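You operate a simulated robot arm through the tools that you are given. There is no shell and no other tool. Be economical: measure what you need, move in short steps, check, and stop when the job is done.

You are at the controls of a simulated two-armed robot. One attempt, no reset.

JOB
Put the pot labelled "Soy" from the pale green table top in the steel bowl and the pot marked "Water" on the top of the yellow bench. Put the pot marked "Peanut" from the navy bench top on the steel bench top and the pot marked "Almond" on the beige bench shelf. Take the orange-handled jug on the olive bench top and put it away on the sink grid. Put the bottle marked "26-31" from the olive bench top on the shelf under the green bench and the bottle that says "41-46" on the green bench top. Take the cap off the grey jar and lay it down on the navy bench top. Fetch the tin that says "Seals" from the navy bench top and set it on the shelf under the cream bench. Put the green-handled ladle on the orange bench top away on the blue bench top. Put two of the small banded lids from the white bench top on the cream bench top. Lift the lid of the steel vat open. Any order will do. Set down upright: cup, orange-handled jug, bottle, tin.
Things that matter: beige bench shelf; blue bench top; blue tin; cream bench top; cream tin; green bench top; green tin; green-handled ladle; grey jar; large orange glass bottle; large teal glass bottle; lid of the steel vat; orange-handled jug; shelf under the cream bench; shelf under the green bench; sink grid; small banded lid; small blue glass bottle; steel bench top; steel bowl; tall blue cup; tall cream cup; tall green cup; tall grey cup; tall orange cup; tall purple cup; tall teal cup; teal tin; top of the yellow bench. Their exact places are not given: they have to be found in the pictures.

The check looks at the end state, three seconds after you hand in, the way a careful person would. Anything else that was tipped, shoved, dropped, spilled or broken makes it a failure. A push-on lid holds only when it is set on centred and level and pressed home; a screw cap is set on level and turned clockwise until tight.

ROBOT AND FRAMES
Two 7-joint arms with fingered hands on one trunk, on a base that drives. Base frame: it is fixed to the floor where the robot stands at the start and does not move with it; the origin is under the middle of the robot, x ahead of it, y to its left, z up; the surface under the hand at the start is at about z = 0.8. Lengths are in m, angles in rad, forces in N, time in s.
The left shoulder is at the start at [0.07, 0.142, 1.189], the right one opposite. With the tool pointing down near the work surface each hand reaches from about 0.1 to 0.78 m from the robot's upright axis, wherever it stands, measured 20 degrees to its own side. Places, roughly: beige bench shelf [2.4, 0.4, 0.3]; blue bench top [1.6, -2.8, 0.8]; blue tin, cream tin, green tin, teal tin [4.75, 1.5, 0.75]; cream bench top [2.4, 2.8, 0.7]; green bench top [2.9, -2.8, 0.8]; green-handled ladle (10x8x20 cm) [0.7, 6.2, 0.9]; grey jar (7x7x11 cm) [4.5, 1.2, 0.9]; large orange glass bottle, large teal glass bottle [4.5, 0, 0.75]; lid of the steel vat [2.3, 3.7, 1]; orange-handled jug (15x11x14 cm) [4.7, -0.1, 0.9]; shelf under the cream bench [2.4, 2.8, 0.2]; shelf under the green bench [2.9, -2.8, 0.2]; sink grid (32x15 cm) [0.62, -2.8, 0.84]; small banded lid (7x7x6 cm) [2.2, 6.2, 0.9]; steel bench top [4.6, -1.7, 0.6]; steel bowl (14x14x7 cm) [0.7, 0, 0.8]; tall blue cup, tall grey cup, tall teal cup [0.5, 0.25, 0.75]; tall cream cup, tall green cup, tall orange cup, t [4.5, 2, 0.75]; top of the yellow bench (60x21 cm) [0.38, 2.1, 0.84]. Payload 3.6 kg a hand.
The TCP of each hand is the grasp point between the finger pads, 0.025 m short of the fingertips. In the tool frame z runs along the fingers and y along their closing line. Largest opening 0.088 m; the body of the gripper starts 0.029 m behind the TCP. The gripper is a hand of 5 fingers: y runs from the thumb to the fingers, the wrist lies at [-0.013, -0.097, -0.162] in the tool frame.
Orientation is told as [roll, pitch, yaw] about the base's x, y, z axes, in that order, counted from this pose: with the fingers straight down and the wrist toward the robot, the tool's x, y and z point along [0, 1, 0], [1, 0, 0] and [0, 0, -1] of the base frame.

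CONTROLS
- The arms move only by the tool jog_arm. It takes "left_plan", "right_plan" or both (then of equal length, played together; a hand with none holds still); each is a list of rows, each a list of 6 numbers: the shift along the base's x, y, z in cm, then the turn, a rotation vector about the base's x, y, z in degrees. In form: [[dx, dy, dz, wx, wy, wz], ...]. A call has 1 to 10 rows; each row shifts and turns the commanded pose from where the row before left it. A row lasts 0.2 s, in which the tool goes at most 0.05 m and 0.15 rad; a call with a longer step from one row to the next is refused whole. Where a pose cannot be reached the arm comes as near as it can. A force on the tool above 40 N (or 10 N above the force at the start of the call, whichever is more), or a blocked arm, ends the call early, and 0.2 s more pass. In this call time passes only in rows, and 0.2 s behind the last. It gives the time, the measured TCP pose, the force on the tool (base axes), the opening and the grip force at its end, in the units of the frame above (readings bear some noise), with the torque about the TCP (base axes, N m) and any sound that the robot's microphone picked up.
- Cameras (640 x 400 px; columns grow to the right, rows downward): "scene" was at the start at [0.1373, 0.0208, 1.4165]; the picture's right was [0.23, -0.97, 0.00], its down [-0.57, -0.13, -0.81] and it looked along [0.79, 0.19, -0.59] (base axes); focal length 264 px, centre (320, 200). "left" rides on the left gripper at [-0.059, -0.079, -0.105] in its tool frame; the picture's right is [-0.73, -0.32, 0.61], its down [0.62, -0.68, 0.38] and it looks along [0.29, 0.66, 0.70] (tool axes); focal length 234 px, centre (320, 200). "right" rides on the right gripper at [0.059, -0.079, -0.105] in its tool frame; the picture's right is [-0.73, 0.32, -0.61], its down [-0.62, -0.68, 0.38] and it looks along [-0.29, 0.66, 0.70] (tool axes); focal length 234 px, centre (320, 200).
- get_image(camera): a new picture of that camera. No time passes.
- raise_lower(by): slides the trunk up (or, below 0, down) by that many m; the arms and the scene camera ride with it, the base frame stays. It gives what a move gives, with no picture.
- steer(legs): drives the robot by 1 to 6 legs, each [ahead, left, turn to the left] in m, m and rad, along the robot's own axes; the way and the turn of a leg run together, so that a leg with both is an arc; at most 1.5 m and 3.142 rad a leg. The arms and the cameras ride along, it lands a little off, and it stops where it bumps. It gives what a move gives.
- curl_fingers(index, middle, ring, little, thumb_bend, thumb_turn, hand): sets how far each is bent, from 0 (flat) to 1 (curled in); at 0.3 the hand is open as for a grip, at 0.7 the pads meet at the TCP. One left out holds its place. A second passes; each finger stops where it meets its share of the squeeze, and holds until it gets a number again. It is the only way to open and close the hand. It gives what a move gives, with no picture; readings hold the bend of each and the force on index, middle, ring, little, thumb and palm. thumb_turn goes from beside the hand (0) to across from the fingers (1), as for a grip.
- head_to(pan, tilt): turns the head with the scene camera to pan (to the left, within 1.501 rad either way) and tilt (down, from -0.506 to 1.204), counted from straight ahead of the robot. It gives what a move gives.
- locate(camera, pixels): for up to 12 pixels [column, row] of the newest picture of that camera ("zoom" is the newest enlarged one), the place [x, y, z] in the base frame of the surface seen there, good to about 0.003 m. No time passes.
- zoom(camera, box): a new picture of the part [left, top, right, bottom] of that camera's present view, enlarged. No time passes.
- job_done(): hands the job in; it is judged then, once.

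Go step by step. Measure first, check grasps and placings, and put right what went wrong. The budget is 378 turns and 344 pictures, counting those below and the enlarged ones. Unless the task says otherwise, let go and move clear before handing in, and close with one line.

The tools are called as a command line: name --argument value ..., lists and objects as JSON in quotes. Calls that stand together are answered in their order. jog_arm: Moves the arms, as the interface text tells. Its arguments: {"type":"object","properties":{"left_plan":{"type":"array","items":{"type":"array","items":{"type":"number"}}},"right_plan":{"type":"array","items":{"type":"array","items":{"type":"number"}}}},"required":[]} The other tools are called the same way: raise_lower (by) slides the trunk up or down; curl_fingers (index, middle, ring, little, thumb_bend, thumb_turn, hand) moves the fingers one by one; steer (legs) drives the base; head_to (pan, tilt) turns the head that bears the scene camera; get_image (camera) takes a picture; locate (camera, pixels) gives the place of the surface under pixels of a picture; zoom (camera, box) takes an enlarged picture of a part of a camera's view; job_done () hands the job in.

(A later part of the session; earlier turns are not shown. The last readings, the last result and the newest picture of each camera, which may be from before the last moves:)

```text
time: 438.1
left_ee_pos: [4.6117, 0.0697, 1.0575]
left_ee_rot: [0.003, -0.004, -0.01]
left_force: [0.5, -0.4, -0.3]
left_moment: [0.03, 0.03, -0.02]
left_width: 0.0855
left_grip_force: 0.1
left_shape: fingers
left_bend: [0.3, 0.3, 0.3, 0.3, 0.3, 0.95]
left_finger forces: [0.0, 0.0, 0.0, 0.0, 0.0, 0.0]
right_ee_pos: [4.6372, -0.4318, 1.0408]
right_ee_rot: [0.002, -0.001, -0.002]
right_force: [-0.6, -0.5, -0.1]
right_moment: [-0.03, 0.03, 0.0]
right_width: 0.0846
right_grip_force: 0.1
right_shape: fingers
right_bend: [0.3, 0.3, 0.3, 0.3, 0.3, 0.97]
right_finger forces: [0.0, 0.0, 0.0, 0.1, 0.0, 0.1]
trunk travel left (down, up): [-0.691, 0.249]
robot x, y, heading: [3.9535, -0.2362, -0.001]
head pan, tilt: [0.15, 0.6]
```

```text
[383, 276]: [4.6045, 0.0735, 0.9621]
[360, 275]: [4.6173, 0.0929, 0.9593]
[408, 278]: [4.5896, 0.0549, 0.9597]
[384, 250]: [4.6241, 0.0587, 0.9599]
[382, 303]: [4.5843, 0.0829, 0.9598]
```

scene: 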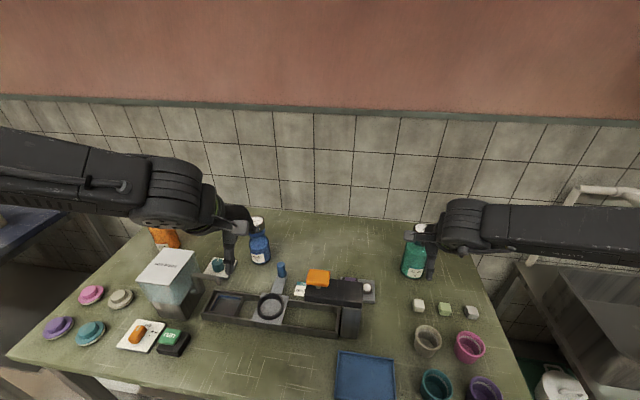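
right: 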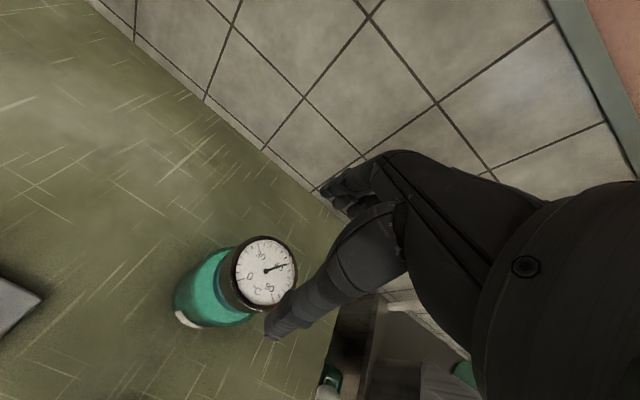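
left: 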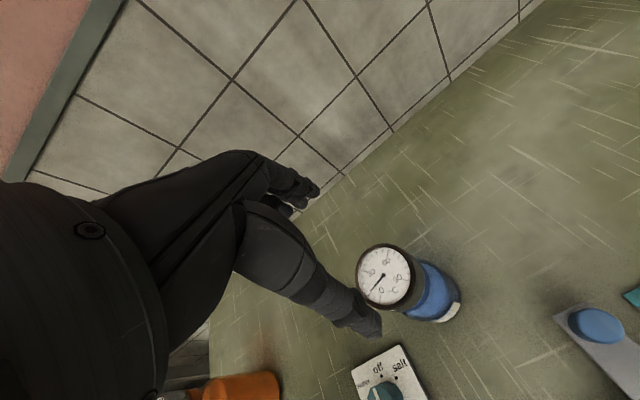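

Cap centres: teal (4.6235, −0.4285, 0.977), blue (4.604, 0.073, 0.9615). I adjust and descend with both hands.

jog_arm --right_plan '[[-1.4, 0.3, 0, 0, 0, 0], [0, 0, -3, 0, 0, 0], [0, 0, -3, 0, 0, 0], [0, 0, -3, 0, 0, 0], [0, 0, 0, 0, 0, 0]]' --left_plan '[[-0.8, 0.3, -1.5, 0, 0, 0], [0, 0, -3.5, 0, 0, 0], [0, 0, -3.5, 0, 0, 0], [0, 0, -3.6, 0, 0, 0], [0, 0, 0, 0, 0, 0]]'

get_image --camera "right"

get_image --camera "left"

```text
time: 439.3
left_ee_pos: [4.606, 0.0718, 0.9339]
left_ee_rot: [0.001, -0.003, -0.011]
left_force: [-2.5, -0.6, 7.6]
left_moment: [-0.03, 0.06, 0.0]
left_width: 0.0873
left_grip_force: 3.9
left_shape: fingers
left_bend: [0.3, 0.3, 0.3, 0.3, 0.29, 0.95]
left_finger forces: [2.2, 0.1, 0.1, 0.1, 4.9, 0.0]
right_ee_pos: [4.6222, -0.4268, 0.9523]
right_ee_rot: [0.001, -0.002, 0.0]
right_force: [2.4, 0.3, 3.7]
right_moment: [0.01, -0.01, 0.0]
right_width: 0.0854
right_grip_force: 2.1
right_shape: fingers
right_bend: [0.29, 0.3, 0.3, 0.3, 0.3, 0.97]
right_finger forces: [3.1, 0.1, 0.0, 0.1, 0.1, 0.0]
trunk travel left (down, up): [-0.691, 0.249]
robot x, y, heading: [3.9492, -0.2362, -0.002]
head pan, tilt: [0.15, 0.6]
```

```text
127 pictures are left
```

right: 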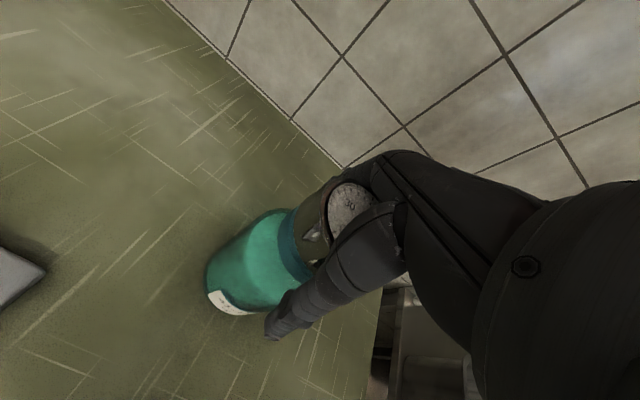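

```text
126 pictures are left
```

left: 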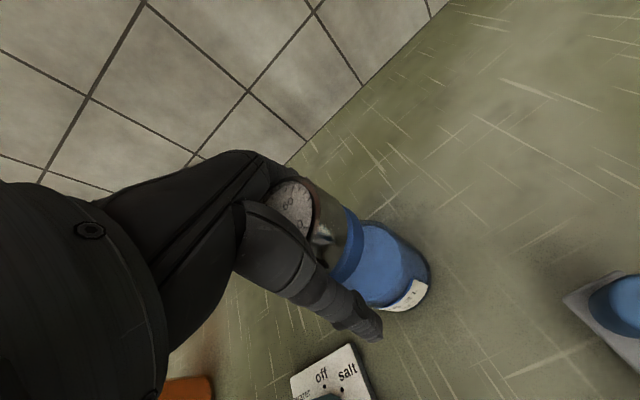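

Caps are inside both grips. Close both and lift.

curl_fingers --hand "right" --index 0.75 --middle 0.75 --ring 0.75 --little 0.75 --thumb_bend 0.75

curl_fingers --hand "left" --index 0.75 --middle 0.75 --ring 0.75 --little 0.75 --thumb_bend 0.75

raise_lower --by 0.04

get_image --camera "scene"

```text
time: 440.3
left_ee_pos: [4.6058, 0.0716, 0.9339]
left_ee_rot: [0.001, -0.004, -0.011]
left_force: [-1.2, -0.2, 6.1]
left_moment: [-0.03, 0.02, 0.01]
left_width: 0.0871
left_grip_force: 3.0
left_shape: fingers
left_bend: [0.3, 0.3, 0.3, 0.3, 0.29, 0.95]
left_finger forces: [2.6, 0.0, 0.0, 0.0, 3.5, 0.0]
right_ee_pos: [4.6219, -0.4265, 0.953]
right_ee_rot: [0.001, -0.001, -0.001]
right_force: [1.3, -0.4, 4.8]
right_moment: [-0.12, -0.56, -0.01]
right_width: 0.0391
right_grip_force: 34.3
right_shape: fingers
right_bend: [0.73, 0.54, 0.63, 0.75, 0.64, 0.95]
right_finger forces: [17.1, 10.0, 6.6, 0.0, 34.1, 0.1]
trunk travel left (down, up): [-0.691, 0.249]
robot x, y, heading: [3.9513, -0.238, -0.005]
head pan, tilt: [0.15, 0.6]
```

```text
time: 441.3
left_ee_pos: [4.6064, 0.0718, 0.9346]
left_ee_rot: [0.002, -0.003, -0.011]
left_force: [1.8, -0.3, 8.4]
left_moment: [0.11, -0.51, -0.07]
left_width: 0.0396
left_grip_force: 36.9
left_shape: fingers
left_bend: [0.73, 0.56, 0.65, 0.75, 0.68, 0.92]
left_finger forces: [20.8, 8.8, 6.6, 0.0, 38.3, 0.1]
right_ee_pos: [4.6211, -0.4274, 0.9516]
right_ee_rot: [0.001, -0.001, 0.002]
right_force: [0.7, 0.7, 4.3]
right_moment: [-0.04, -0.55, 0.08]
right_width: 0.0396
right_grip_force: 34.1
right_shape: fingers
right_bend: [0.73, 0.54, 0.63, 0.75, 0.64, 0.95]
right_finger forces: [17.1, 9.8, 6.4, 0.1, 34.3, 0.0]
trunk travel left (down, up): [-0.691, 0.249]
robot x, y, heading: [3.9508, -0.2355, -0.005]
head pan, tilt: [0.15, 0.6]
```

```text
time: 442.1
left_ee_pos: [4.6085, 0.0726, 0.9716]
left_ee_rot: [0.002, 0.002, -0.011]
left_force: [-0.1, -0.1, -3.3]
left_moment: [0.03, 0.02, 0.0]
left_width: 0.0393
left_grip_force: 33.3
left_shape: fingers
left_bend: [0.74, 0.56, 0.65, 0.75, 0.67, 0.92]
left_finger forces: [18.0, 6.9, 5.8, 0.1, 35.2, 0.0]
right_ee_pos: [4.6254, -0.426, 0.9892]
right_ee_rot: [0.002, 0.003, -0.001]
right_force: [0.2, 0.4, -5.7]
right_moment: [0.0, -0.02, -0.01]
right_width: 0.0391
right_grip_force: 31.4
right_shape: fingers
right_bend: [0.73, 0.54, 0.64, 0.75, 0.64, 0.94]
right_finger forces: [16.4, 7.8, 6.0, 0.2, 32.8, 0.1]
trunk travel left (down, up): [-0.731, 0.209]
robot x, y, heading: [3.9497, -0.2391, -0.005]
head pan, tilt: [0.15, 0.6]
```

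```text
125 pictures are left
```

scene: 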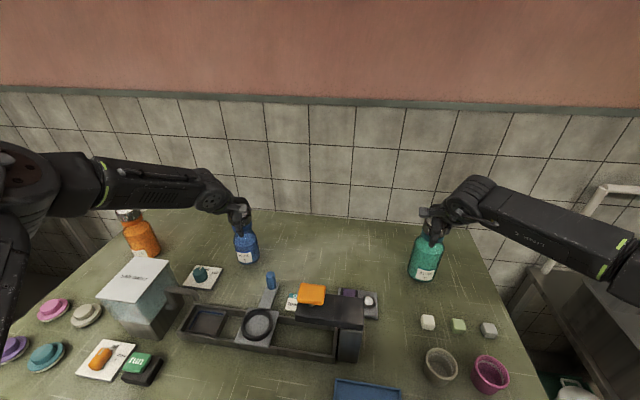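

Both bottles are lifted. I raise the trunk 0.2, back out, and drive to the green bench.

raise_lower --by 0.2

steer --legs '[[-0.7, 0, 0]]'

jog_arm --right_plan '[[-4, 0, 0, 0, 0, 0], [-4, 0, 0, 0, 0, 0], [-4, 0, 0, 0, 0, 0], [-4, 0, 0, 0, 0, 0]]' --left_plan '[[-4, 0, 0, 0, 0, 0], [-4, 0, 0, 0, 0, 0], [-4, 0, 0, 0, 0, 0], [-4, 0, 0, 0, 0, 0]]'

steer --legs '[[0, 0, -1.57], [1.5, 0, 0]]'

head_to --pan -0.05 --tilt 0.6

get_image --camera "scene"

```text
time: 444.3
left_ee_pos: [4.6088, 0.0715, 1.1708]
left_ee_rot: [0.001, 0.0, -0.01]
left_force: [-0.2, 0.4, -3.9]
left_moment: [0.02, -0.02, 0.02]
left_width: 0.0392
left_grip_force: 32.9
left_shape: fingers
left_bend: [0.74, 0.56, 0.65, 0.75, 0.67, 0.92]
left_finger forces: [18.1, 6.9, 5.8, 0.0, 35.0, 0.0]
right_ee_pos: [4.625, -0.4273, 1.1893]
right_ee_rot: [0.002, 0.003, 0.0]
right_force: [0.2, 0.2, -6.4]
right_moment: [-0.01, -0.01, 0.0]
right_width: 0.0392
right_grip_force: 31.1
right_shape: fingers
right_bend: [0.73, 0.54, 0.64, 0.75, 0.64, 0.94]
right_finger forces: [16.4, 7.6, 6.0, 0.2, 32.8, 0.0]
trunk travel left (down, up): [-0.931, 0.009]
robot x, y, heading: [3.9501, -0.2361, 0.005]
head pan, tilt: [0.15, 0.6]
```

```text
time: 448.1
left_ee_pos: [3.9243, 0.0631, 1.1712]
left_ee_rot: [0.002, 0.002, -0.037]
left_force: [0.0, -0.3, -3.4]
left_moment: [0.02, -0.01, -0.03]
left_width: 0.0392
left_grip_force: 33.4
left_shape: fingers
left_bend: [0.74, 0.56, 0.65, 0.75, 0.67, 0.92]
left_finger forces: [18.0, 7.0, 5.8, 0.0, 34.8, 0.0]
right_ee_pos: [3.9288, -0.4358, 1.1899]
right_ee_rot: [0.001, 0.004, -0.025]
right_force: [0.4, 0.7, -5.3]
right_moment: [0.02, -0.03, -0.01]
right_width: 0.0391
right_grip_force: 31.3
right_shape: fingers
right_bend: [0.73, 0.54, 0.64, 0.75, 0.64, 0.94]
right_finger forces: [16.4, 7.6, 6.1, 0.3, 32.6, 0.1]
trunk travel left (down, up): [-0.931, 0.009]
robot x, y, heading: [3.2593, -0.2261, -0.026]
head pan, tilt: [0.15, 0.6]
```

```text
time: 449.1
left_ee_pos: [3.7589, 0.0639, 1.1709]
left_ee_rot: [0.003, -0.004, -0.033]
left_force: [0.0, 0.0, -3.3]
left_moment: [0.02, -0.05, 0.01]
left_width: 0.0389
left_grip_force: 31.9
left_shape: fingers
left_bend: [0.74, 0.57, 0.66, 0.75, 0.66, 0.92]
left_finger forces: [17.4, 6.8, 6.2, 0.0, 33.4, 0.0]
right_ee_pos: [3.764, -0.4361, 1.1938]
right_ee_rot: [0.0, -0.001, -0.026]
right_force: [-0.4, -0.1, -6.0]
right_moment: [0.02, 0.03, 0.01]
right_width: 0.0389
right_grip_force: 30.9
right_shape: fingers
right_bend: [0.73, 0.55, 0.65, 0.75, 0.64, 0.94]
right_finger forces: [15.8, 7.5, 6.2, 0.2, 32.0, 0.0]
trunk travel left (down, up): [-0.931, 0.009]
robot x, y, heading: [3.2614, -0.2281, -0.023]
head pan, tilt: [0.15, 0.6]
```

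```text
time: 460.2
left_ee_pos: [3.5066, -2.2129, 1.1712]
left_ee_rot: [0.002, -0.001, -1.614]
left_force: [0.2, -0.1, -3.8]
left_moment: [0.0, 0.03, 0.02]
left_width: 0.0384
left_grip_force: 30.5
left_shape: fingers
left_bend: [0.74, 0.57, 0.71, 0.75, 0.66, 0.92]
left_finger forces: [16.7, 6.6, 6.2, 0.0, 31.1, 0.0]
right_ee_pos: [3.0075, -2.216, 1.1923]
right_ee_rot: [0.002, 0.002, -1.605]
right_force: [-0.2, -0.2, -6.4]
right_moment: [-0.01, -0.01, 0.02]
right_width: 0.0384
right_grip_force: 29.6
right_shape: fingers
right_bend: [0.73, 0.55, 0.65, 0.75, 0.64, 0.94]
right_finger forces: [14.7, 7.3, 6.5, 0.3, 29.7, 0.0]
trunk travel left (down, up): [-0.931, 0.009]
robot x, y, heading: [3.2191, -1.7078, -1.6]
head pan, tilt: [0.15, 0.6]
```

```text
time: 461.0
left_ee_pos: [3.5078, -2.2142, 1.1697]
left_ee_rot: [0.002, 0.0, -1.614]
left_force: [-0.4, 0.0, -4.3]
left_moment: [0.04, -0.04, -0.02]
left_width: 0.0383
left_grip_force: 30.8
left_shape: fingers
left_bend: [0.74, 0.57, 0.71, 0.75, 0.66, 0.92]
left_finger forces: [16.7, 6.6, 6.2, 0.0, 31.2, 0.0]
right_ee_pos: [3.0082, -2.2157, 1.192]
right_ee_rot: [0.002, 0.002, -1.605]
right_force: [-0.3, -0.4, -6.1]
right_moment: [-0.03, 0.03, -0.01]
right_width: 0.0385
right_grip_force: 28.9
right_shape: fingers
right_bend: [0.73, 0.55, 0.65, 0.75, 0.64, 0.94]
right_finger forces: [14.7, 7.2, 6.4, 0.4, 29.8, 0.0]
trunk travel left (down, up): [-0.931, 0.009]
robot x, y, heading: [3.2177, -1.707, -1.607]
head pan, tilt: [-0.051, 0.6]
```

```text
124 pictures are left
```

scene: 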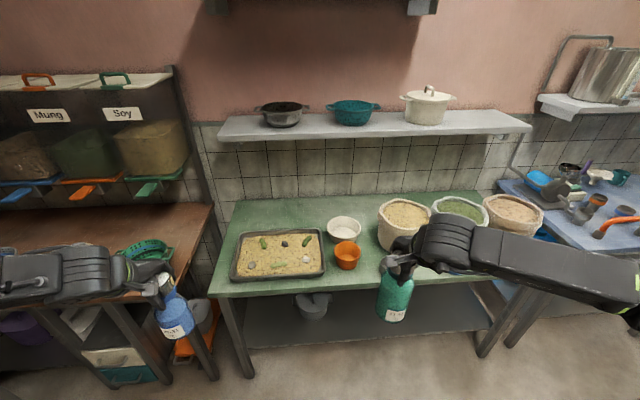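

locate --camera "scene" --pixels '[[345, 280], [372, 262], [330, 205], [365, 215], [375, 270], [260, 210], [250, 335], [420, 325], [350, 330], [440, 340], [480, 345], [313, 315]]'

zoom --camera "scene" --box '[210, 170, 510, 370]'

```text
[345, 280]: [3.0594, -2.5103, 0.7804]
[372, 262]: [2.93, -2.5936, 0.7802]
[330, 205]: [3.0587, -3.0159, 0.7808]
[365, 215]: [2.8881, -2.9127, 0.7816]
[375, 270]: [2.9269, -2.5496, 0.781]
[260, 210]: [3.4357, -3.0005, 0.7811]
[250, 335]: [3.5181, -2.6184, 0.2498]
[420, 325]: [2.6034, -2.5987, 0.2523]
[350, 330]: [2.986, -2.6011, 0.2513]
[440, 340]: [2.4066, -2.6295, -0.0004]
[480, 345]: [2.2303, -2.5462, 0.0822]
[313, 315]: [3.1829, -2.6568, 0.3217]
```

```text
2.00 times, centred on (360, 270) of scene
```

zoom: 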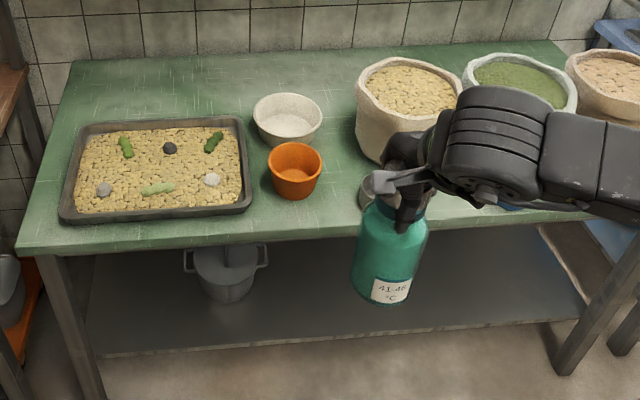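

get_image --camera "right"

locate --camera "scene" --pixels '[[340, 135], [400, 130], [343, 232], [347, 250], [410, 215], [384, 230], [330, 180]]'

```text
122 pictures are left
```

right: 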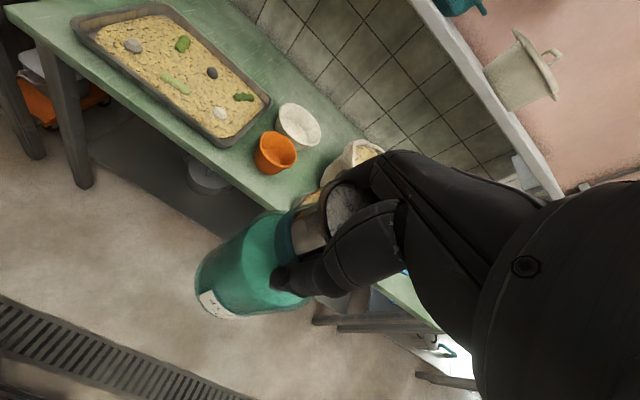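

```text
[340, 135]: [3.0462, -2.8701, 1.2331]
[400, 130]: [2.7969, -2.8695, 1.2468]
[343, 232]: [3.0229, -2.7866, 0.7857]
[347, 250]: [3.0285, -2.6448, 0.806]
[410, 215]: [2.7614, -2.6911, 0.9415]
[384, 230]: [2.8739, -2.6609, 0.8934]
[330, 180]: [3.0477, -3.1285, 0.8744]
```

Gap between the orange cup (3.03) and the sack (2.87) is ~11 cm at the front: teal bottle goes to (2.92, −2.575). I approach.

steer --legs '[[0.3, -0.04, 0.03]]'

raise_lower --by -0.1

get_image --camera "scene"

```text
time: 463.0
left_ee_pos: [3.4787, -2.5011, 1.1712]
left_ee_rot: [0.003, -0.001, -1.586]
left_force: [0.4, -0.3, -3.3]
left_moment: [0.0, -0.01, -0.03]
left_width: 0.0384
left_grip_force: 30.1
left_shape: fingers
left_bend: [0.74, 0.57, 0.71, 0.75, 0.66, 0.92]
left_finger forces: [16.5, 6.6, 6.2, 0.1, 31.2, 0.0]
right_ee_pos: [2.9778, -2.5159, 1.1935]
right_ee_rot: [0.001, 0.001, -1.575]
right_force: [-0.1, 0.4, -6.5]
right_moment: [-0.03, -0.01, 0.0]
right_width: 0.0385
right_grip_force: 29.1
right_shape: fingers
right_bend: [0.73, 0.55, 0.65, 0.75, 0.64, 0.94]
right_finger forces: [14.6, 7.3, 6.4, 0.3, 29.8, 0.0]
trunk travel left (down, up): [-0.931, 0.009]
robot x, y, heading: [3.1765, -2.0051, -1.572]
head pan, tilt: [-0.051, 0.6]
```

```text
time: 464.4
left_ee_pos: [3.4793, -2.5025, 1.071]
left_ee_rot: [0.003, 0.0, -1.585]
left_force: [-0.2, 1.3, -4.0]
left_moment: [-0.01, 0.0, 0.01]
left_width: 0.0383
left_grip_force: 30.2
left_shape: fingers
left_bend: [0.74, 0.57, 0.71, 0.75, 0.66, 0.92]
left_finger forces: [16.5, 6.6, 6.4, 0.0, 31.1, 0.0]
right_ee_pos: [2.979, -2.5185, 1.0912]
right_ee_rot: [0.001, 0.003, -1.575]
right_force: [0.0, -0.3, -5.5]
right_moment: [-0.02, 0.03, 0.0]
right_width: 0.0385
right_grip_force: 28.8
right_shape: fingers
right_bend: [0.73, 0.55, 0.65, 0.75, 0.64, 0.94]
right_finger forces: [14.6, 7.3, 6.5, 0.2, 29.5, 0.0]
trunk travel left (down, up): [-0.831, 0.109]
robot x, y, heading: [3.1752, -2.0017, -1.57]
head pan, tilt: [-0.051, 0.6]
```

```text
121 pictures are left
```

scene: 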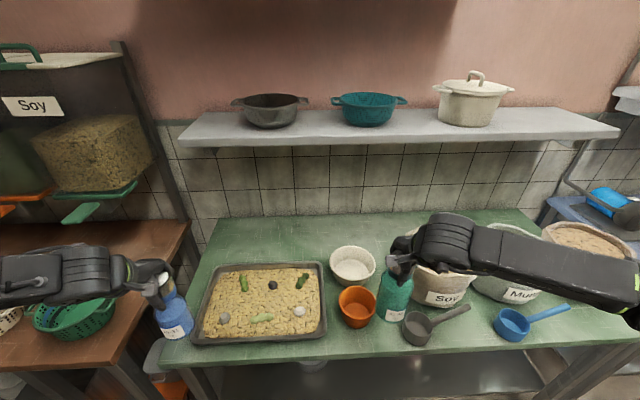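

locate --camera "scene" --pixels '[[418, 335], [405, 325], [440, 315], [357, 310], [376, 310], [385, 335], [375, 345], [395, 345], [350, 335], [432, 285]]'

zoom --camera "scene" --box '[310, 230, 490, 370]'

```text
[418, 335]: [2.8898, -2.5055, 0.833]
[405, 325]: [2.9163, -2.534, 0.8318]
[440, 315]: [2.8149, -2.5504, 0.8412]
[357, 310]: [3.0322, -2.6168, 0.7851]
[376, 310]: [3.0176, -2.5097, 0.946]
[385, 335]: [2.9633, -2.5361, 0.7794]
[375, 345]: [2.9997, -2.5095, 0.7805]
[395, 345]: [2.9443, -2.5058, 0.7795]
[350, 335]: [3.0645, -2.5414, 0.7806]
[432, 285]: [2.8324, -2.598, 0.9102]
```

```text
2.86 times, centred on (400, 300) of scene
```

zoom: 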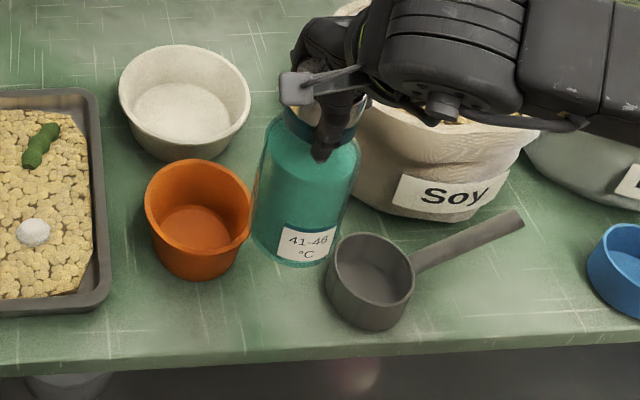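

Best gap for the teal bottle: (2.935, −2.63), ~2 cm clear of cup and sack. I move over it.

jog_arm --right_plan '[[-1.5, -3.7, 0, 0, 0, 0], [-1.5, -3.7, 0, 0, 0, 0], [-1.4, -3.7, 0, 0, 0, 0], [0, 0, -3, 0, 0, 0], [0, 0, -3, 0, 0, 0], [0, 0, 0, 0, 0, 0]]'

get_image --camera "right"

zoom --camera "scene" --box '[310, 220, 490, 350]'

```text
time: 465.8
left_ee_pos: [3.4778, -2.5028, 1.0704]
left_ee_rot: [0.001, -0.002, -1.584]
left_force: [0.2, -0.6, -4.5]
left_moment: [0.0, 0.0, 0.04]
left_width: 0.0384
left_grip_force: 30.0
left_shape: fingers
left_bend: [0.74, 0.57, 0.71, 0.75, 0.66, 0.92]
left_finger forces: [16.5, 6.6, 6.3, 0.0, 31.0, 0.1]
right_ee_pos: [2.936, -2.6303, 1.0316]
right_ee_rot: [0.0, 0.001, -1.571]
right_force: [-0.3, -0.7, -6.2]
right_moment: [0.01, 0.0, 0.0]
right_width: 0.0386
right_grip_force: 29.3
right_shape: fingers
right_bend: [0.73, 0.55, 0.65, 0.75, 0.63, 0.94]
right_finger forces: [14.6, 7.3, 6.6, 0.3, 29.1, 0.0]
trunk travel left (down, up): [-0.831, 0.109]
robot x, y, heading: [3.1782, -2.0078, -1.575]
head pan, tilt: [-0.051, 0.6]
```

```text
119 pictures are left
```

right: 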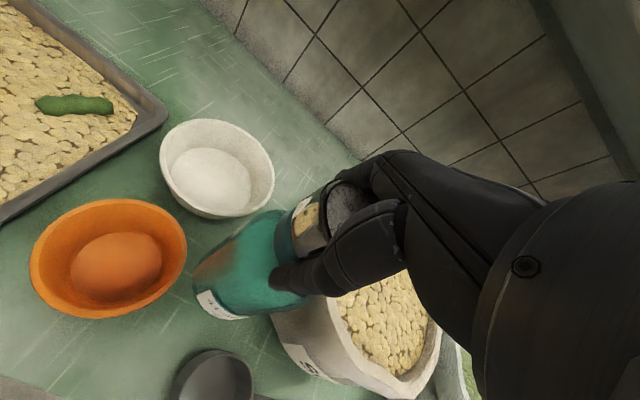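

```text
3.08 times, centred on (400, 285) of scene
```

zoom: 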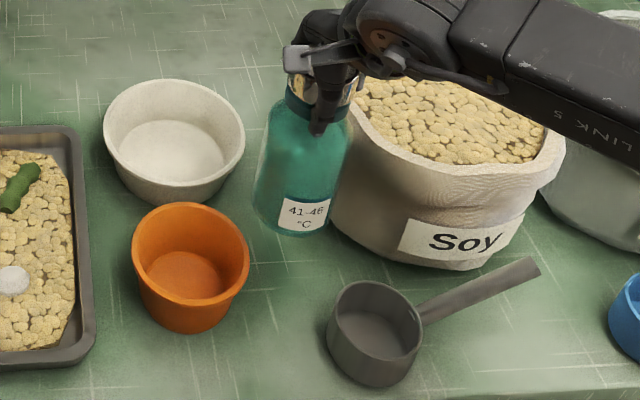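

jog_arm --right_plan '[[0.5, 0.5, -3, 0, 0, 0], [0, 0, -3, 0, 0, 0], [0, 0, -2, 0, 0, 0], [0, 0, 0, 0, 0, 0]]'

zoom --camera "scene" --box '[310, 220, 490, 350]'

get_image --camera "right"

```text
time: 466.8
left_ee_pos: [3.478, -2.5012, 1.0702]
left_ee_rot: [0.001, 0.0, -1.584]
left_force: [0.0, 0.1, -3.6]
left_moment: [-0.02, -0.02, -0.02]
left_width: 0.0382
left_grip_force: 30.1
left_shape: fingers
left_bend: [0.74, 0.57, 0.71, 0.75, 0.66, 0.92]
left_finger forces: [16.5, 6.6, 6.3, 0.1, 31.1, 0.1]
right_ee_pos: [2.9379, -2.6251, 0.9525]
right_ee_rot: [0.001, 0.002, -1.574]
right_force: [0.3, -0.2, -6.4]
right_moment: [0.01, 0.03, 0.04]
right_width: 0.0384
right_grip_force: 29.2
right_shape: fingers
right_bend: [0.73, 0.55, 0.66, 0.75, 0.63, 0.94]
right_finger forces: [14.7, 7.1, 6.8, 0.4, 28.5, 0.0]
trunk travel left (down, up): [-0.831, 0.109]
robot x, y, heading: [3.1766, -2.0083, -1.57]
head pan, tilt: [-0.051, 0.6]
```

```text
3.08 times, centred on (400, 285) of scene
```

zoom: 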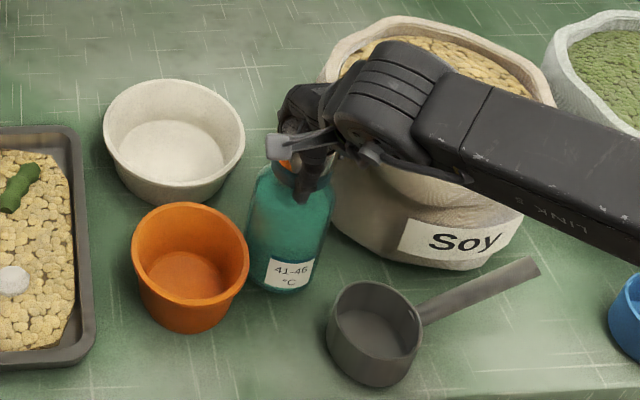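

```text
116 pictures are left
```

right: 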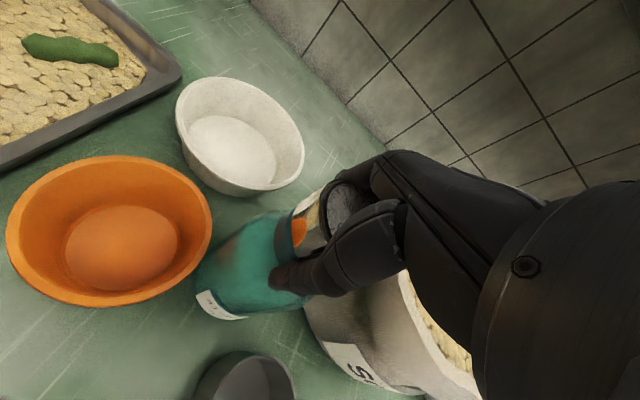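

jog_arm --right_plan '[[-1, 0, 0, 0, 0, 0], [0, 0, -1.2, 0, 0, 0], [0, 0, -0.7, 0, 0, 0], [0, 0, -0.5, 0, 0, 0], [0, 0, 0, 0, 0, 0]]'

zoom --camera "scene" --box '[310, 220, 490, 350]'

```text
time: 468.0
left_ee_pos: [3.481, -2.4974, 1.0709]
left_ee_rot: [-0.001, -0.006, -1.586]
left_force: [0.4, -0.7, -3.9]
left_moment: [-0.02, 0.0, -0.01]
left_width: 0.0383
left_grip_force: 30.1
left_shape: fingers
left_bend: [0.74, 0.57, 0.71, 0.75, 0.66, 0.92]
left_finger forces: [16.6, 6.5, 6.4, 0.0, 30.9, 0.0]
right_ee_pos: [2.9319, -2.6223, 0.9326]
right_ee_rot: [0.0, -0.006, -1.573]
right_force: [3.0, 1.5, 25.0]
right_moment: [-0.52, 0.33, 0.04]
right_width: 0.0381
right_grip_force: 36.1
right_shape: fingers
right_bend: [0.74, 0.55, 0.66, 0.75, 0.63, 0.93]
right_finger forces: [17.1, 10.3, 9.2, 0.1, 35.1, 0.1]
trunk travel left (down, up): [-0.831, 0.109]
robot x, y, heading: [3.1759, -2.0037, -1.574]
head pan, tilt: [-0.051, 0.6]
```

```text
3.08 times, centred on (400, 285) of scene
```

zoom: 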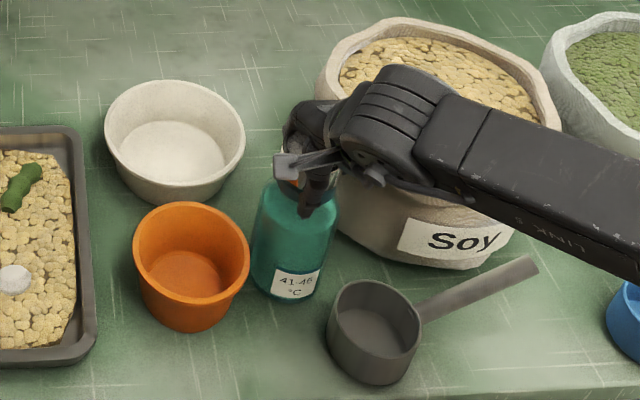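

Bottle is seated at z 0.932. Release and rise.

jog_arm --right_plan '[[0, 0, 0.4, 0, 0, 0], [0, 0, 0, 0, 0, 0]]'

curl_fingers --hand "right" --index 0.35 --middle 0.35 --ring 0.35 --little 0.35 --thumb_bend 0.35

raise_lower --by 0.1

steer --legs '[[-0.25, 0, 0]]'

head_to --pan 0.0 --tilt 0.7

get_image --camera "scene"

```text
time: 468.6
left_ee_pos: [3.4808, -2.4981, 1.072]
left_ee_rot: [0.0, -0.005, -1.584]
left_force: [-0.1, 0.2, -4.0]
left_moment: [0.01, 0.0, -0.01]
left_width: 0.0384
left_grip_force: 29.9
left_shape: fingers
left_bend: [0.74, 0.57, 0.71, 0.75, 0.66, 0.92]
left_finger forces: [16.6, 6.6, 6.2, 0.0, 31.0, 0.0]
right_ee_pos: [2.9306, -2.6221, 0.9339]
right_ee_rot: [-0.001, -0.002, -1.574]
right_force: [2.2, 0.0, 15.8]
right_moment: [-0.5, 0.12, 0.06]
right_width: 0.0383
right_grip_force: 32.0
right_shape: fingers
right_bend: [0.74, 0.54, 0.65, 0.75, 0.64, 0.93]
right_finger forces: [16.4, 8.5, 7.7, 0.0, 31.3, 0.0]
trunk travel left (down, up): [-0.831, 0.109]
robot x, y, heading: [3.1764, -2.005, -1.571]
head pan, tilt: [-0.051, 0.6]
```

```text
time: 469.6
left_ee_pos: [3.479, -2.5007, 1.0707]
left_ee_rot: [0.0, -0.003, -1.585]
left_force: [0.0, -0.6, -3.1]
left_moment: [0.02, 0.01, -0.01]
left_width: 0.0387
left_grip_force: 30.1
left_shape: fingers
left_bend: [0.74, 0.57, 0.71, 0.75, 0.66, 0.92]
left_finger forces: [16.7, 6.6, 6.3, 0.1, 30.9, 0.0]
right_ee_pos: [2.9292, -2.6227, 0.9327]
right_ee_rot: [0.0, 0.0, -1.577]
right_force: [2.6, 1.7, 6.2]
right_moment: [0.01, 0.06, -0.04]
right_width: 0.0771
right_grip_force: 3.6
right_shape: fingers
right_bend: [0.35, 0.35, 0.35, 0.35, 0.35, 0.97]
right_finger forces: [2.5, 0.0, 0.0, 0.0, 4.8, 0.0]
trunk travel left (down, up): [-0.831, 0.109]
robot x, y, heading: [3.1802, -2.0067, -1.573]
head pan, tilt: [-0.051, 0.6]
```

```text
time: 470.9
left_ee_pos: [3.4783, -2.5013, 1.1701]
left_ee_rot: [0.001, 0.001, -1.586]
left_force: [-0.7, -0.1, -4.3]
left_moment: [-0.01, 0.0, 0.03]
left_width: 0.0383
left_grip_force: 30.1
left_shape: fingers
left_bend: [0.74, 0.57, 0.71, 0.75, 0.66, 0.92]
left_finger forces: [16.6, 6.5, 6.3, 0.0, 30.9, 0.1]
right_ee_pos: [2.9285, -2.6235, 1.032]
right_ee_rot: [0.001, 0.002, -1.574]
right_force: [-0.1, 0.2, -0.3]
right_moment: [0.03, 0.01, -0.01]
right_width: 0.0747
right_grip_force: 0.1
right_shape: fingers
right_bend: [0.35, 0.35, 0.35, 0.35, 0.35, 0.97]
right_finger forces: [0.0, 0.0, 0.0, 0.1, 0.1, 0.0]
trunk travel left (down, up): [-0.931, 0.009]
robot x, y, heading: [3.1788, -2.0039, -1.572]
head pan, tilt: [-0.051, 0.6]
```

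```text
time: 472.7
left_ee_pos: [3.4807, -2.2553, 1.1691]
left_ee_rot: [0.004, 0.002, -1.581]
left_force: [-0.1, 0.3, -3.5]
left_moment: [-0.04, -0.03, -0.02]
left_width: 0.0383
left_grip_force: 30.5
left_shape: fingers
left_bend: [0.74, 0.57, 0.71, 0.75, 0.66, 0.92]
left_finger forces: [16.5, 6.6, 6.4, 0.0, 31.0, 0.1]
right_ee_pos: [2.9332, -2.3797, 1.0305]
right_ee_rot: [0.003, 0.003, -1.57]
right_force: [0.2, -1.0, 0.0]
right_moment: [-0.01, -0.01, -0.02]
right_width: 0.0744
right_grip_force: 0.0
right_shape: fingers
right_bend: [0.35, 0.35, 0.35, 0.35, 0.35, 0.97]
right_finger forces: [0.1, 0.1, 0.0, 0.1, 0.0, 0.0]
trunk travel left (down, up): [-0.931, 0.009]
robot x, y, heading: [3.1749, -1.7596, -1.573]
head pan, tilt: [-0.051, 0.6]
```

```text
time: 473.4
left_ee_pos: [3.4814, -2.2523, 1.1698]
left_ee_rot: [0.001, -0.001, -1.58]
left_force: [-0.6, -0.4, -4.3]
left_moment: [-0.03, -0.05, -0.02]
left_width: 0.0383
left_grip_force: 30.4
left_shape: fingers
left_bend: [0.74, 0.57, 0.71, 0.75, 0.66, 0.92]
left_finger forces: [16.6, 6.6, 6.2, 0.1, 30.8, 0.1]
right_ee_pos: [2.9323, -2.3786, 1.0307]
right_ee_rot: [0.002, 0.001, -1.571]
right_force: [0.0, 0.3, -0.1]
right_moment: [-0.02, 0.01, -0.03]
right_width: 0.0745
right_grip_force: 0.0
right_shape: fingers
right_bend: [0.35, 0.35, 0.35, 0.35, 0.35, 0.97]
right_finger forces: [0.1, 0.1, 0.0, 0.0, 0.0, 0.0]
trunk travel left (down, up): [-0.931, 0.009]
robot x, y, heading: [3.1759, -1.7591, -1.571]
head pan, tilt: [0.0, 0.7]
```

```text
114 pictures are left
```

scene: 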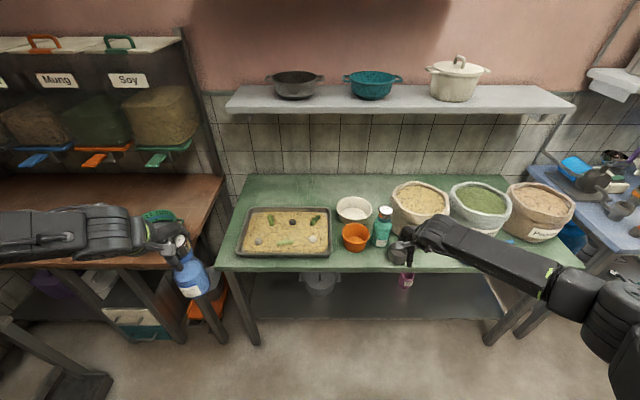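

Teal bottle stands on the green bench. Now the blue one for the lower shelf: I tuck the right hand, shift right, lower the trunk, and look under the bench.

jog_arm --right_plan '[[0, 2, 4, 0, 0, 0], [0, 2, 4, 0, 0, 0], [0, 2, 4, 0, 0, 0], [0, 2, 2, 0, 0, 0]]'

steer --legs '[[0, -0.45, 0]]'

raise_lower --by -0.7

head_to --pan 0.2 --tilt 0.5

get_image --camera "scene"

```text
time: 474.4
left_ee_pos: [3.4798, -2.2506, 1.1699]
left_ee_rot: [0.001, -0.002, -1.582]
left_force: [-0.4, 0.3, -4.4]
left_moment: [-0.01, -0.01, 0.0]
left_width: 0.0384
left_grip_force: 30.2
left_shape: fingers
left_bend: [0.74, 0.57, 0.71, 0.75, 0.66, 0.92]
left_finger forces: [16.6, 6.6, 6.3, 0.1, 30.8, 0.1]
right_ee_pos: [2.9319, -2.2977, 1.1725]
right_ee_rot: [0.001, 0.001, -1.57]
right_force: [0.2, -0.5, 0.7]
right_moment: [-0.01, -0.01, 0.0]
right_width: 0.0744
right_grip_force: 0.0
right_shape: fingers
right_bend: [0.35, 0.35, 0.35, 0.35, 0.35, 0.97]
right_finger forces: [0.1, 0.0, 0.0, 0.0, 0.1, 0.1]
trunk travel left (down, up): [-0.931, 0.009]
robot x, y, heading: [3.1751, -1.7571, -1.57]
head pan, tilt: [0.0, 0.7]
```

```text
time: 477.1
left_ee_pos: [3.0201, -2.2536, 1.1705]
left_ee_rot: [0.001, -0.001, -1.582]
left_force: [0.3, -0.9, -3.9]
left_moment: [0.0, -0.03, 0.02]
left_width: 0.0384
left_grip_force: 30.1
left_shape: fingers
left_bend: [0.74, 0.57, 0.71, 0.75, 0.66, 0.92]
left_finger forces: [16.6, 6.5, 6.5, 0.0, 30.8, 0.0]
right_ee_pos: [2.4693, -2.2984, 1.1721]
right_ee_rot: [0.0, 0.003, -1.575]
right_force: [0.1, -0.1, 0.8]
right_moment: [-0.02, 0.02, 0.0]
right_width: 0.0743
right_grip_force: 0.1
right_shape: fingers
right_bend: [0.35, 0.35, 0.35, 0.35, 0.35, 0.97]
right_finger forces: [0.0, 0.0, 0.0, 0.0, 0.0, 0.0]
trunk travel left (down, up): [-0.931, 0.009]
robot x, y, heading: [2.7153, -1.7586, -1.579]
head pan, tilt: [0.0, 0.7]
```

```text
refused: -0.7 is not a number from -0.4 to 0.4
```

```text
time: 477.9
left_ee_pos: [3.0172, -2.2541, 1.1704]
left_ee_rot: [0.001, -0.001, -1.583]
left_force: [-0.2, 1.1, -3.2]
left_moment: [0.0, -0.05, -0.02]
left_width: 0.0382
left_grip_force: 30.7
left_shape: fingers
left_bend: [0.74, 0.57, 0.71, 0.75, 0.66, 0.92]
left_finger forces: [16.6, 6.5, 6.3, 0.0, 30.8, 0.0]
right_ee_pos: [2.4688, -2.2997, 1.1706]
right_ee_rot: [0.001, 0.002, -1.574]
right_force: [-0.4, 0.4, 0.6]
right_moment: [0.0, -0.01, 0.02]
right_width: 0.0746
right_grip_force: 0.1
right_shape: fingers
right_bend: [0.35, 0.35, 0.35, 0.35, 0.35, 0.97]
right_finger forces: [0.0, 0.1, 0.0, 0.0, 0.1, 0.0]
trunk travel left (down, up): [-0.931, 0.009]
robot x, y, heading: [2.7119, -1.7592, -1.571]
head pan, tilt: [0.201, 0.499]
```

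```text
113 pictures are left
```

scene: 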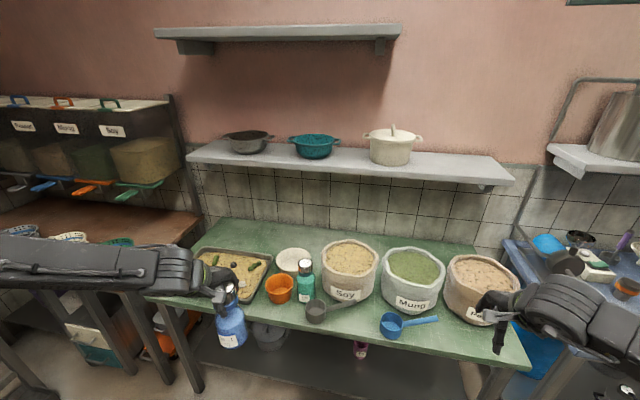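

raise_lower --by -0.4

raise_lower --by -0.33

head_to --pan 0.25 --tilt 0.45

get_image --camera "scene"

```text
time: 481.7
left_ee_pos: [3.017, -2.2539, 0.7711]
left_ee_rot: [0.002, -0.002, -1.582]
left_force: [0.7, -0.9, -4.3]
left_moment: [-0.03, -0.03, 0.01]
left_width: 0.0386
left_grip_force: 30.6
left_shape: fingers
left_bend: [0.74, 0.57, 0.71, 0.75, 0.66, 0.92]
left_finger forces: [16.6, 6.5, 6.4, 0.0, 30.6, 0.0]
right_ee_pos: [2.4683, -2.2971, 0.7708]
right_ee_rot: [0.002, 0.002, -1.575]
right_force: [-0.2, -0.4, -0.7]
right_moment: [-0.01, 0.03, -0.01]
right_width: 0.0742
right_grip_force: 0.0
right_shape: fingers
right_bend: [0.35, 0.35, 0.35, 0.35, 0.35, 0.97]
right_finger forces: [0.1, 0.0, 0.1, 0.1, 0.0, 0.2]
trunk travel left (down, up): [-0.531, 0.409]
robot x, y, heading: [2.7155, -1.7554, -1.57]
head pan, tilt: [0.201, 0.499]
```

```text
time: 484.9
left_ee_pos: [3.0178, -2.2539, 0.44]
left_ee_rot: [0.001, -0.001, -1.582]
left_force: [1.0, -0.4, -3.2]
left_moment: [0.01, -0.04, -0.02]
left_width: 0.0384
left_grip_force: 29.7
left_shape: fingers
left_bend: [0.74, 0.57, 0.71, 0.75, 0.66, 0.92]
left_finger forces: [16.6, 6.5, 6.3, 0.0, 30.5, 0.0]
right_ee_pos: [2.469, -2.2976, 0.4409]
right_ee_rot: [0.002, 0.001, -1.574]
right_force: [0.9, 0.3, 0.1]
right_moment: [0.01, 0.03, 0.01]
right_width: 0.0742
right_grip_force: 0.1
right_shape: fingers
right_bend: [0.35, 0.35, 0.35, 0.35, 0.35, 0.97]
right_finger forces: [0.0, 0.0, 0.0, 0.1, 0.1, 0.0]
trunk travel left (down, up): [-0.201, 0.739]
robot x, y, heading: [2.7174, -1.7562, -1.57]
head pan, tilt: [0.201, 0.499]
```

```text
time: 485.6
left_ee_pos: [3.0176, -2.2536, 0.4404]
left_ee_rot: [0.002, -0.002, -1.583]
left_force: [-0.2, -0.4, -4.3]
left_moment: [-0.02, 0.01, 0.01]
left_width: 0.038
left_grip_force: 29.4
left_shape: fingers
left_bend: [0.74, 0.57, 0.71, 0.75, 0.66, 0.92]
left_finger forces: [16.6, 6.5, 6.4, 0.0, 30.5, 0.0]
right_ee_pos: [2.468, -2.2976, 0.4416]
right_ee_rot: [0.002, 0.002, -1.575]
right_force: [1.2, 0.0, 0.6]
right_moment: [0.01, 0.05, -0.02]
right_width: 0.0747
right_grip_force: 0.0
right_shape: fingers
right_bend: [0.35, 0.35, 0.35, 0.35, 0.35, 0.97]
right_finger forces: [0.1, 0.1, 0.0, 0.0, 0.0, 0.0]
trunk travel left (down, up): [-0.201, 0.739]
robot x, y, heading: [2.7163, -1.7604, -1.572]
head pan, tilt: [0.25, 0.45]
```

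```text
112 pictures are left
```

scene: 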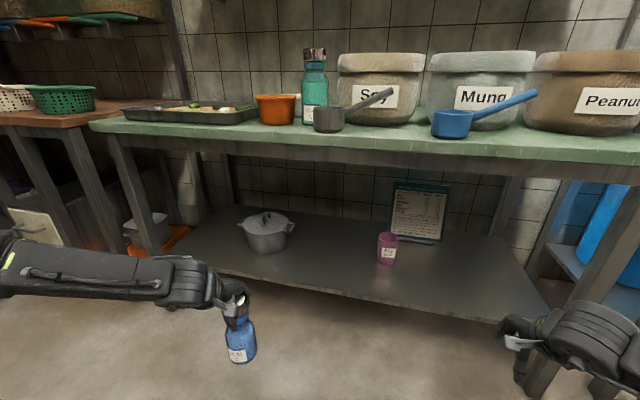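

locate --camera "scene" --pixels '[[320, 265], [325, 285], [320, 240], [293, 240], [380, 262], [350, 270], [300, 278], [300, 155], [300, 140], [160, 250], [350, 295]]'

```text
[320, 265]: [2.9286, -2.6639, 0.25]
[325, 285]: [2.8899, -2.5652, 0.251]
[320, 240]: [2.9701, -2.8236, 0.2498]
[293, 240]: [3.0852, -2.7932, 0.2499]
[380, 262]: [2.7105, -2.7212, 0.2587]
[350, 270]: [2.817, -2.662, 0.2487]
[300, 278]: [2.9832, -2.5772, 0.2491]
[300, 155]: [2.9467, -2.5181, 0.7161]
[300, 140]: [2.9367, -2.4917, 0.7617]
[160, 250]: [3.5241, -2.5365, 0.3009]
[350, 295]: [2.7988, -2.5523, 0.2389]
```

Shelf z 0.25; free spot at (2.92, −2.66). I retract the right hand and drive in.

jog_arm --right_plan '[[0, 4, 0, 0, 0, 0], [0, 4, 0, 0, 0, 0], [0, 4, 0, 0, 0, 0], [0, 2, 0, 0, 0, 0]]'

steer --legs '[[0.26, -0.03, 0]]'

jog_arm --left_plan '[[-1.3, -3.5, 0, 0, 0, 0], [-1.3, -3.5, 0, 0, 0, 0], [-1.3, -3.5, 0, 0, 0, 0], [-1.3, -3.5, 0, 0, 0, 0], [0, 0, 0, 0, 0, 0]]'

get_image --camera "scene"

```text
time: 486.6
left_ee_pos: [3.0178, -2.2536, 0.441]
left_ee_rot: [0.001, -0.001, -1.582]
left_force: [-0.5, -1.0, -4.5]
left_moment: [-0.02, 0.01, -0.04]
left_width: 0.0382
left_grip_force: 30.4
left_shape: fingers
left_bend: [0.74, 0.57, 0.71, 0.75, 0.66, 0.92]
left_finger forces: [16.6, 6.5, 6.3, 0.0, 30.4, 0.0]
right_ee_pos: [2.4681, -2.1564, 0.4418]
right_ee_rot: [0.001, 0.002, -1.574]
right_force: [0.3, -0.1, -0.2]
right_moment: [-0.01, 0.0, -0.01]
right_width: 0.0744
right_grip_force: 0.1
right_shape: fingers
right_bend: [0.35, 0.35, 0.35, 0.35, 0.35, 0.97]
right_finger forces: [0.0, 0.0, 0.0, 0.0, 0.1, 0.0]
trunk travel left (down, up): [-0.201, 0.739]
robot x, y, heading: [2.7151, -1.7578, -1.575]
head pan, tilt: [0.25, 0.45]
```

```text
time: 488.5
left_ee_pos: [2.9855, -2.5162, 0.4401]
left_ee_rot: [0.001, 0.001, -1.587]
left_force: [1.1, 0.2, -3.3]
left_moment: [0.01, -0.03, 0.0]
left_width: 0.0381
left_grip_force: 30.1
left_shape: fingers
left_bend: [0.74, 0.57, 0.71, 0.75, 0.66, 0.92]
left_finger forces: [16.5, 6.6, 6.5, 0.0, 30.6, 0.0]
right_ee_pos: [2.4357, -2.4191, 0.4408]
right_ee_rot: [0.001, 0.003, -1.576]
right_force: [-0.6, -0.5, 0.0]
right_moment: [0.0, 0.0, 0.01]
right_width: 0.0744
right_grip_force: 0.0
right_shape: fingers
right_bend: [0.35, 0.35, 0.35, 0.35, 0.35, 0.97]
right_finger forces: [0.1, 0.1, 0.1, 0.1, 0.1, 0.0]
trunk travel left (down, up): [-0.201, 0.739]
robot x, y, heading: [2.6864, -2.0178, -1.571]
head pan, tilt: [0.25, 0.45]
```

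```text
time: 489.7
left_ee_pos: [2.9345, -2.657, 0.4386]
left_ee_rot: [0.002, 0.001, -1.587]
left_force: [0.3, -0.9, -3.3]
left_moment: [-0.01, 0.0, 0.04]
left_width: 0.0382
left_grip_force: 29.8
left_shape: fingers
left_bend: [0.74, 0.57, 0.71, 0.75, 0.65, 0.91]
left_finger forces: [17.0, 6.6, 6.6, 0.0, 30.1, 0.1]
right_ee_pos: [2.4362, -2.4191, 0.4421]
right_ee_rot: [0.002, 0.003, -1.575]
right_force: [-0.6, 1.2, -0.6]
right_moment: [0.01, -0.03, 0.01]
right_width: 0.0745
right_grip_force: 0.0
right_shape: fingers
right_bend: [0.35, 0.35, 0.35, 0.35, 0.35, 0.97]
right_finger forces: [0.0, 0.1, 0.0, 0.1, 0.0, 0.0]
trunk travel left (down, up): [-0.201, 0.739]
robot x, y, heading: [2.6836, -2.0181, -1.574]
head pan, tilt: [0.25, 0.45]
```

```text
111 pictures are left
```

scene: 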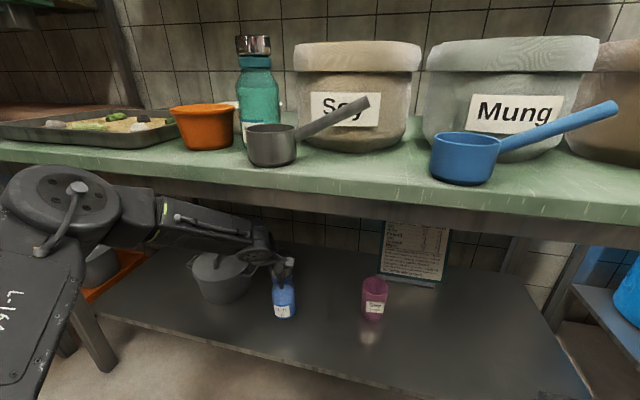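

jog_arm --left_plan '[[-0.5, 0, -2, 0, 0, 0], [0, 0, -2, 0, 0, 0], [0, 0, -0.9, 0, 0, 0], [0, 0, -0.5, 0, 0, 0], [0, 0, 0, 0, 0, 0]]'

zoom --camera "scene" --box '[180, 220, 400, 340]'

```text
time: 490.9
left_ee_pos: [2.9349, -2.6437, 0.3966]
left_ee_rot: [0.002, 0.001, -1.586]
left_force: [0.3, 0.5, -3.3]
left_moment: [0.01, -0.03, -0.02]
left_width: 0.0382
left_grip_force: 29.6
left_shape: fingers
left_bend: [0.74, 0.57, 0.71, 0.75, 0.65, 0.91]
left_finger forces: [16.6, 6.4, 6.7, 0.0, 29.3, 0.0]
left hand out of reach, approached as far as the arm can: row 2, 3, 4
right_ee_pos: [2.4356, -2.4207, 0.4425]
right_ee_rot: [0.003, 0.002, -1.576]
right_force: [1.0, 0.1, -0.5]
right_moment: [-0.02, -0.01, 0.0]
right_width: 0.074
right_grip_force: 0.1
right_shape: fingers
right_bend: [0.35, 0.35, 0.35, 0.35, 0.35, 0.97]
right_finger forces: [0.1, 0.1, 0.1, 0.0, 0.0, 0.0]
trunk travel left (down, up): [-0.201, 0.739]
robot x, y, heading: [2.6826, -2.0215, -1.575]
head pan, tilt: [0.25, 0.45]
```

```text
2.91 times, centred on (290, 280) of scene
```

zoom: 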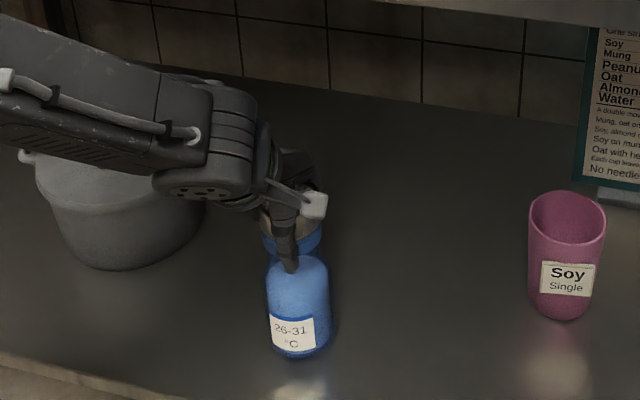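

Nearly down; I finish with the trunk.

raise_lower --by -0.012

```text
time: 491.5
left_ee_pos: [2.9345, -2.6436, 0.3867]
left_ee_rot: [0.001, -0.001, -1.586]
left_force: [0.0, -0.8, -0.7]
left_moment: [-0.03, -0.05, 0.01]
left_width: 0.038
left_grip_force: 30.7
left_shape: fingers
left_bend: [0.74, 0.57, 0.71, 0.75, 0.65, 0.91]
left_finger forces: [16.9, 6.9, 7.1, 0.1, 30.3, 0.0]
right_ee_pos: [2.4365, -2.4193, 0.4286]
right_ee_rot: [0.003, 0.002, -1.577]
right_force: [-0.2, -0.3, 0.2]
right_moment: [-0.04, 0.0, 0.0]
right_width: 0.0746
right_grip_force: 0.0
right_shape: fingers
right_bend: [0.35, 0.35, 0.35, 0.35, 0.35, 0.97]
right_finger forces: [0.1, 0.1, 0.0, 0.0, 0.0, 0.0]
trunk travel left (down, up): [-0.189, 0.751]
robot x, y, heading: [2.688, -2.0201, -1.572]
head pan, tilt: [0.25, 0.45]
```

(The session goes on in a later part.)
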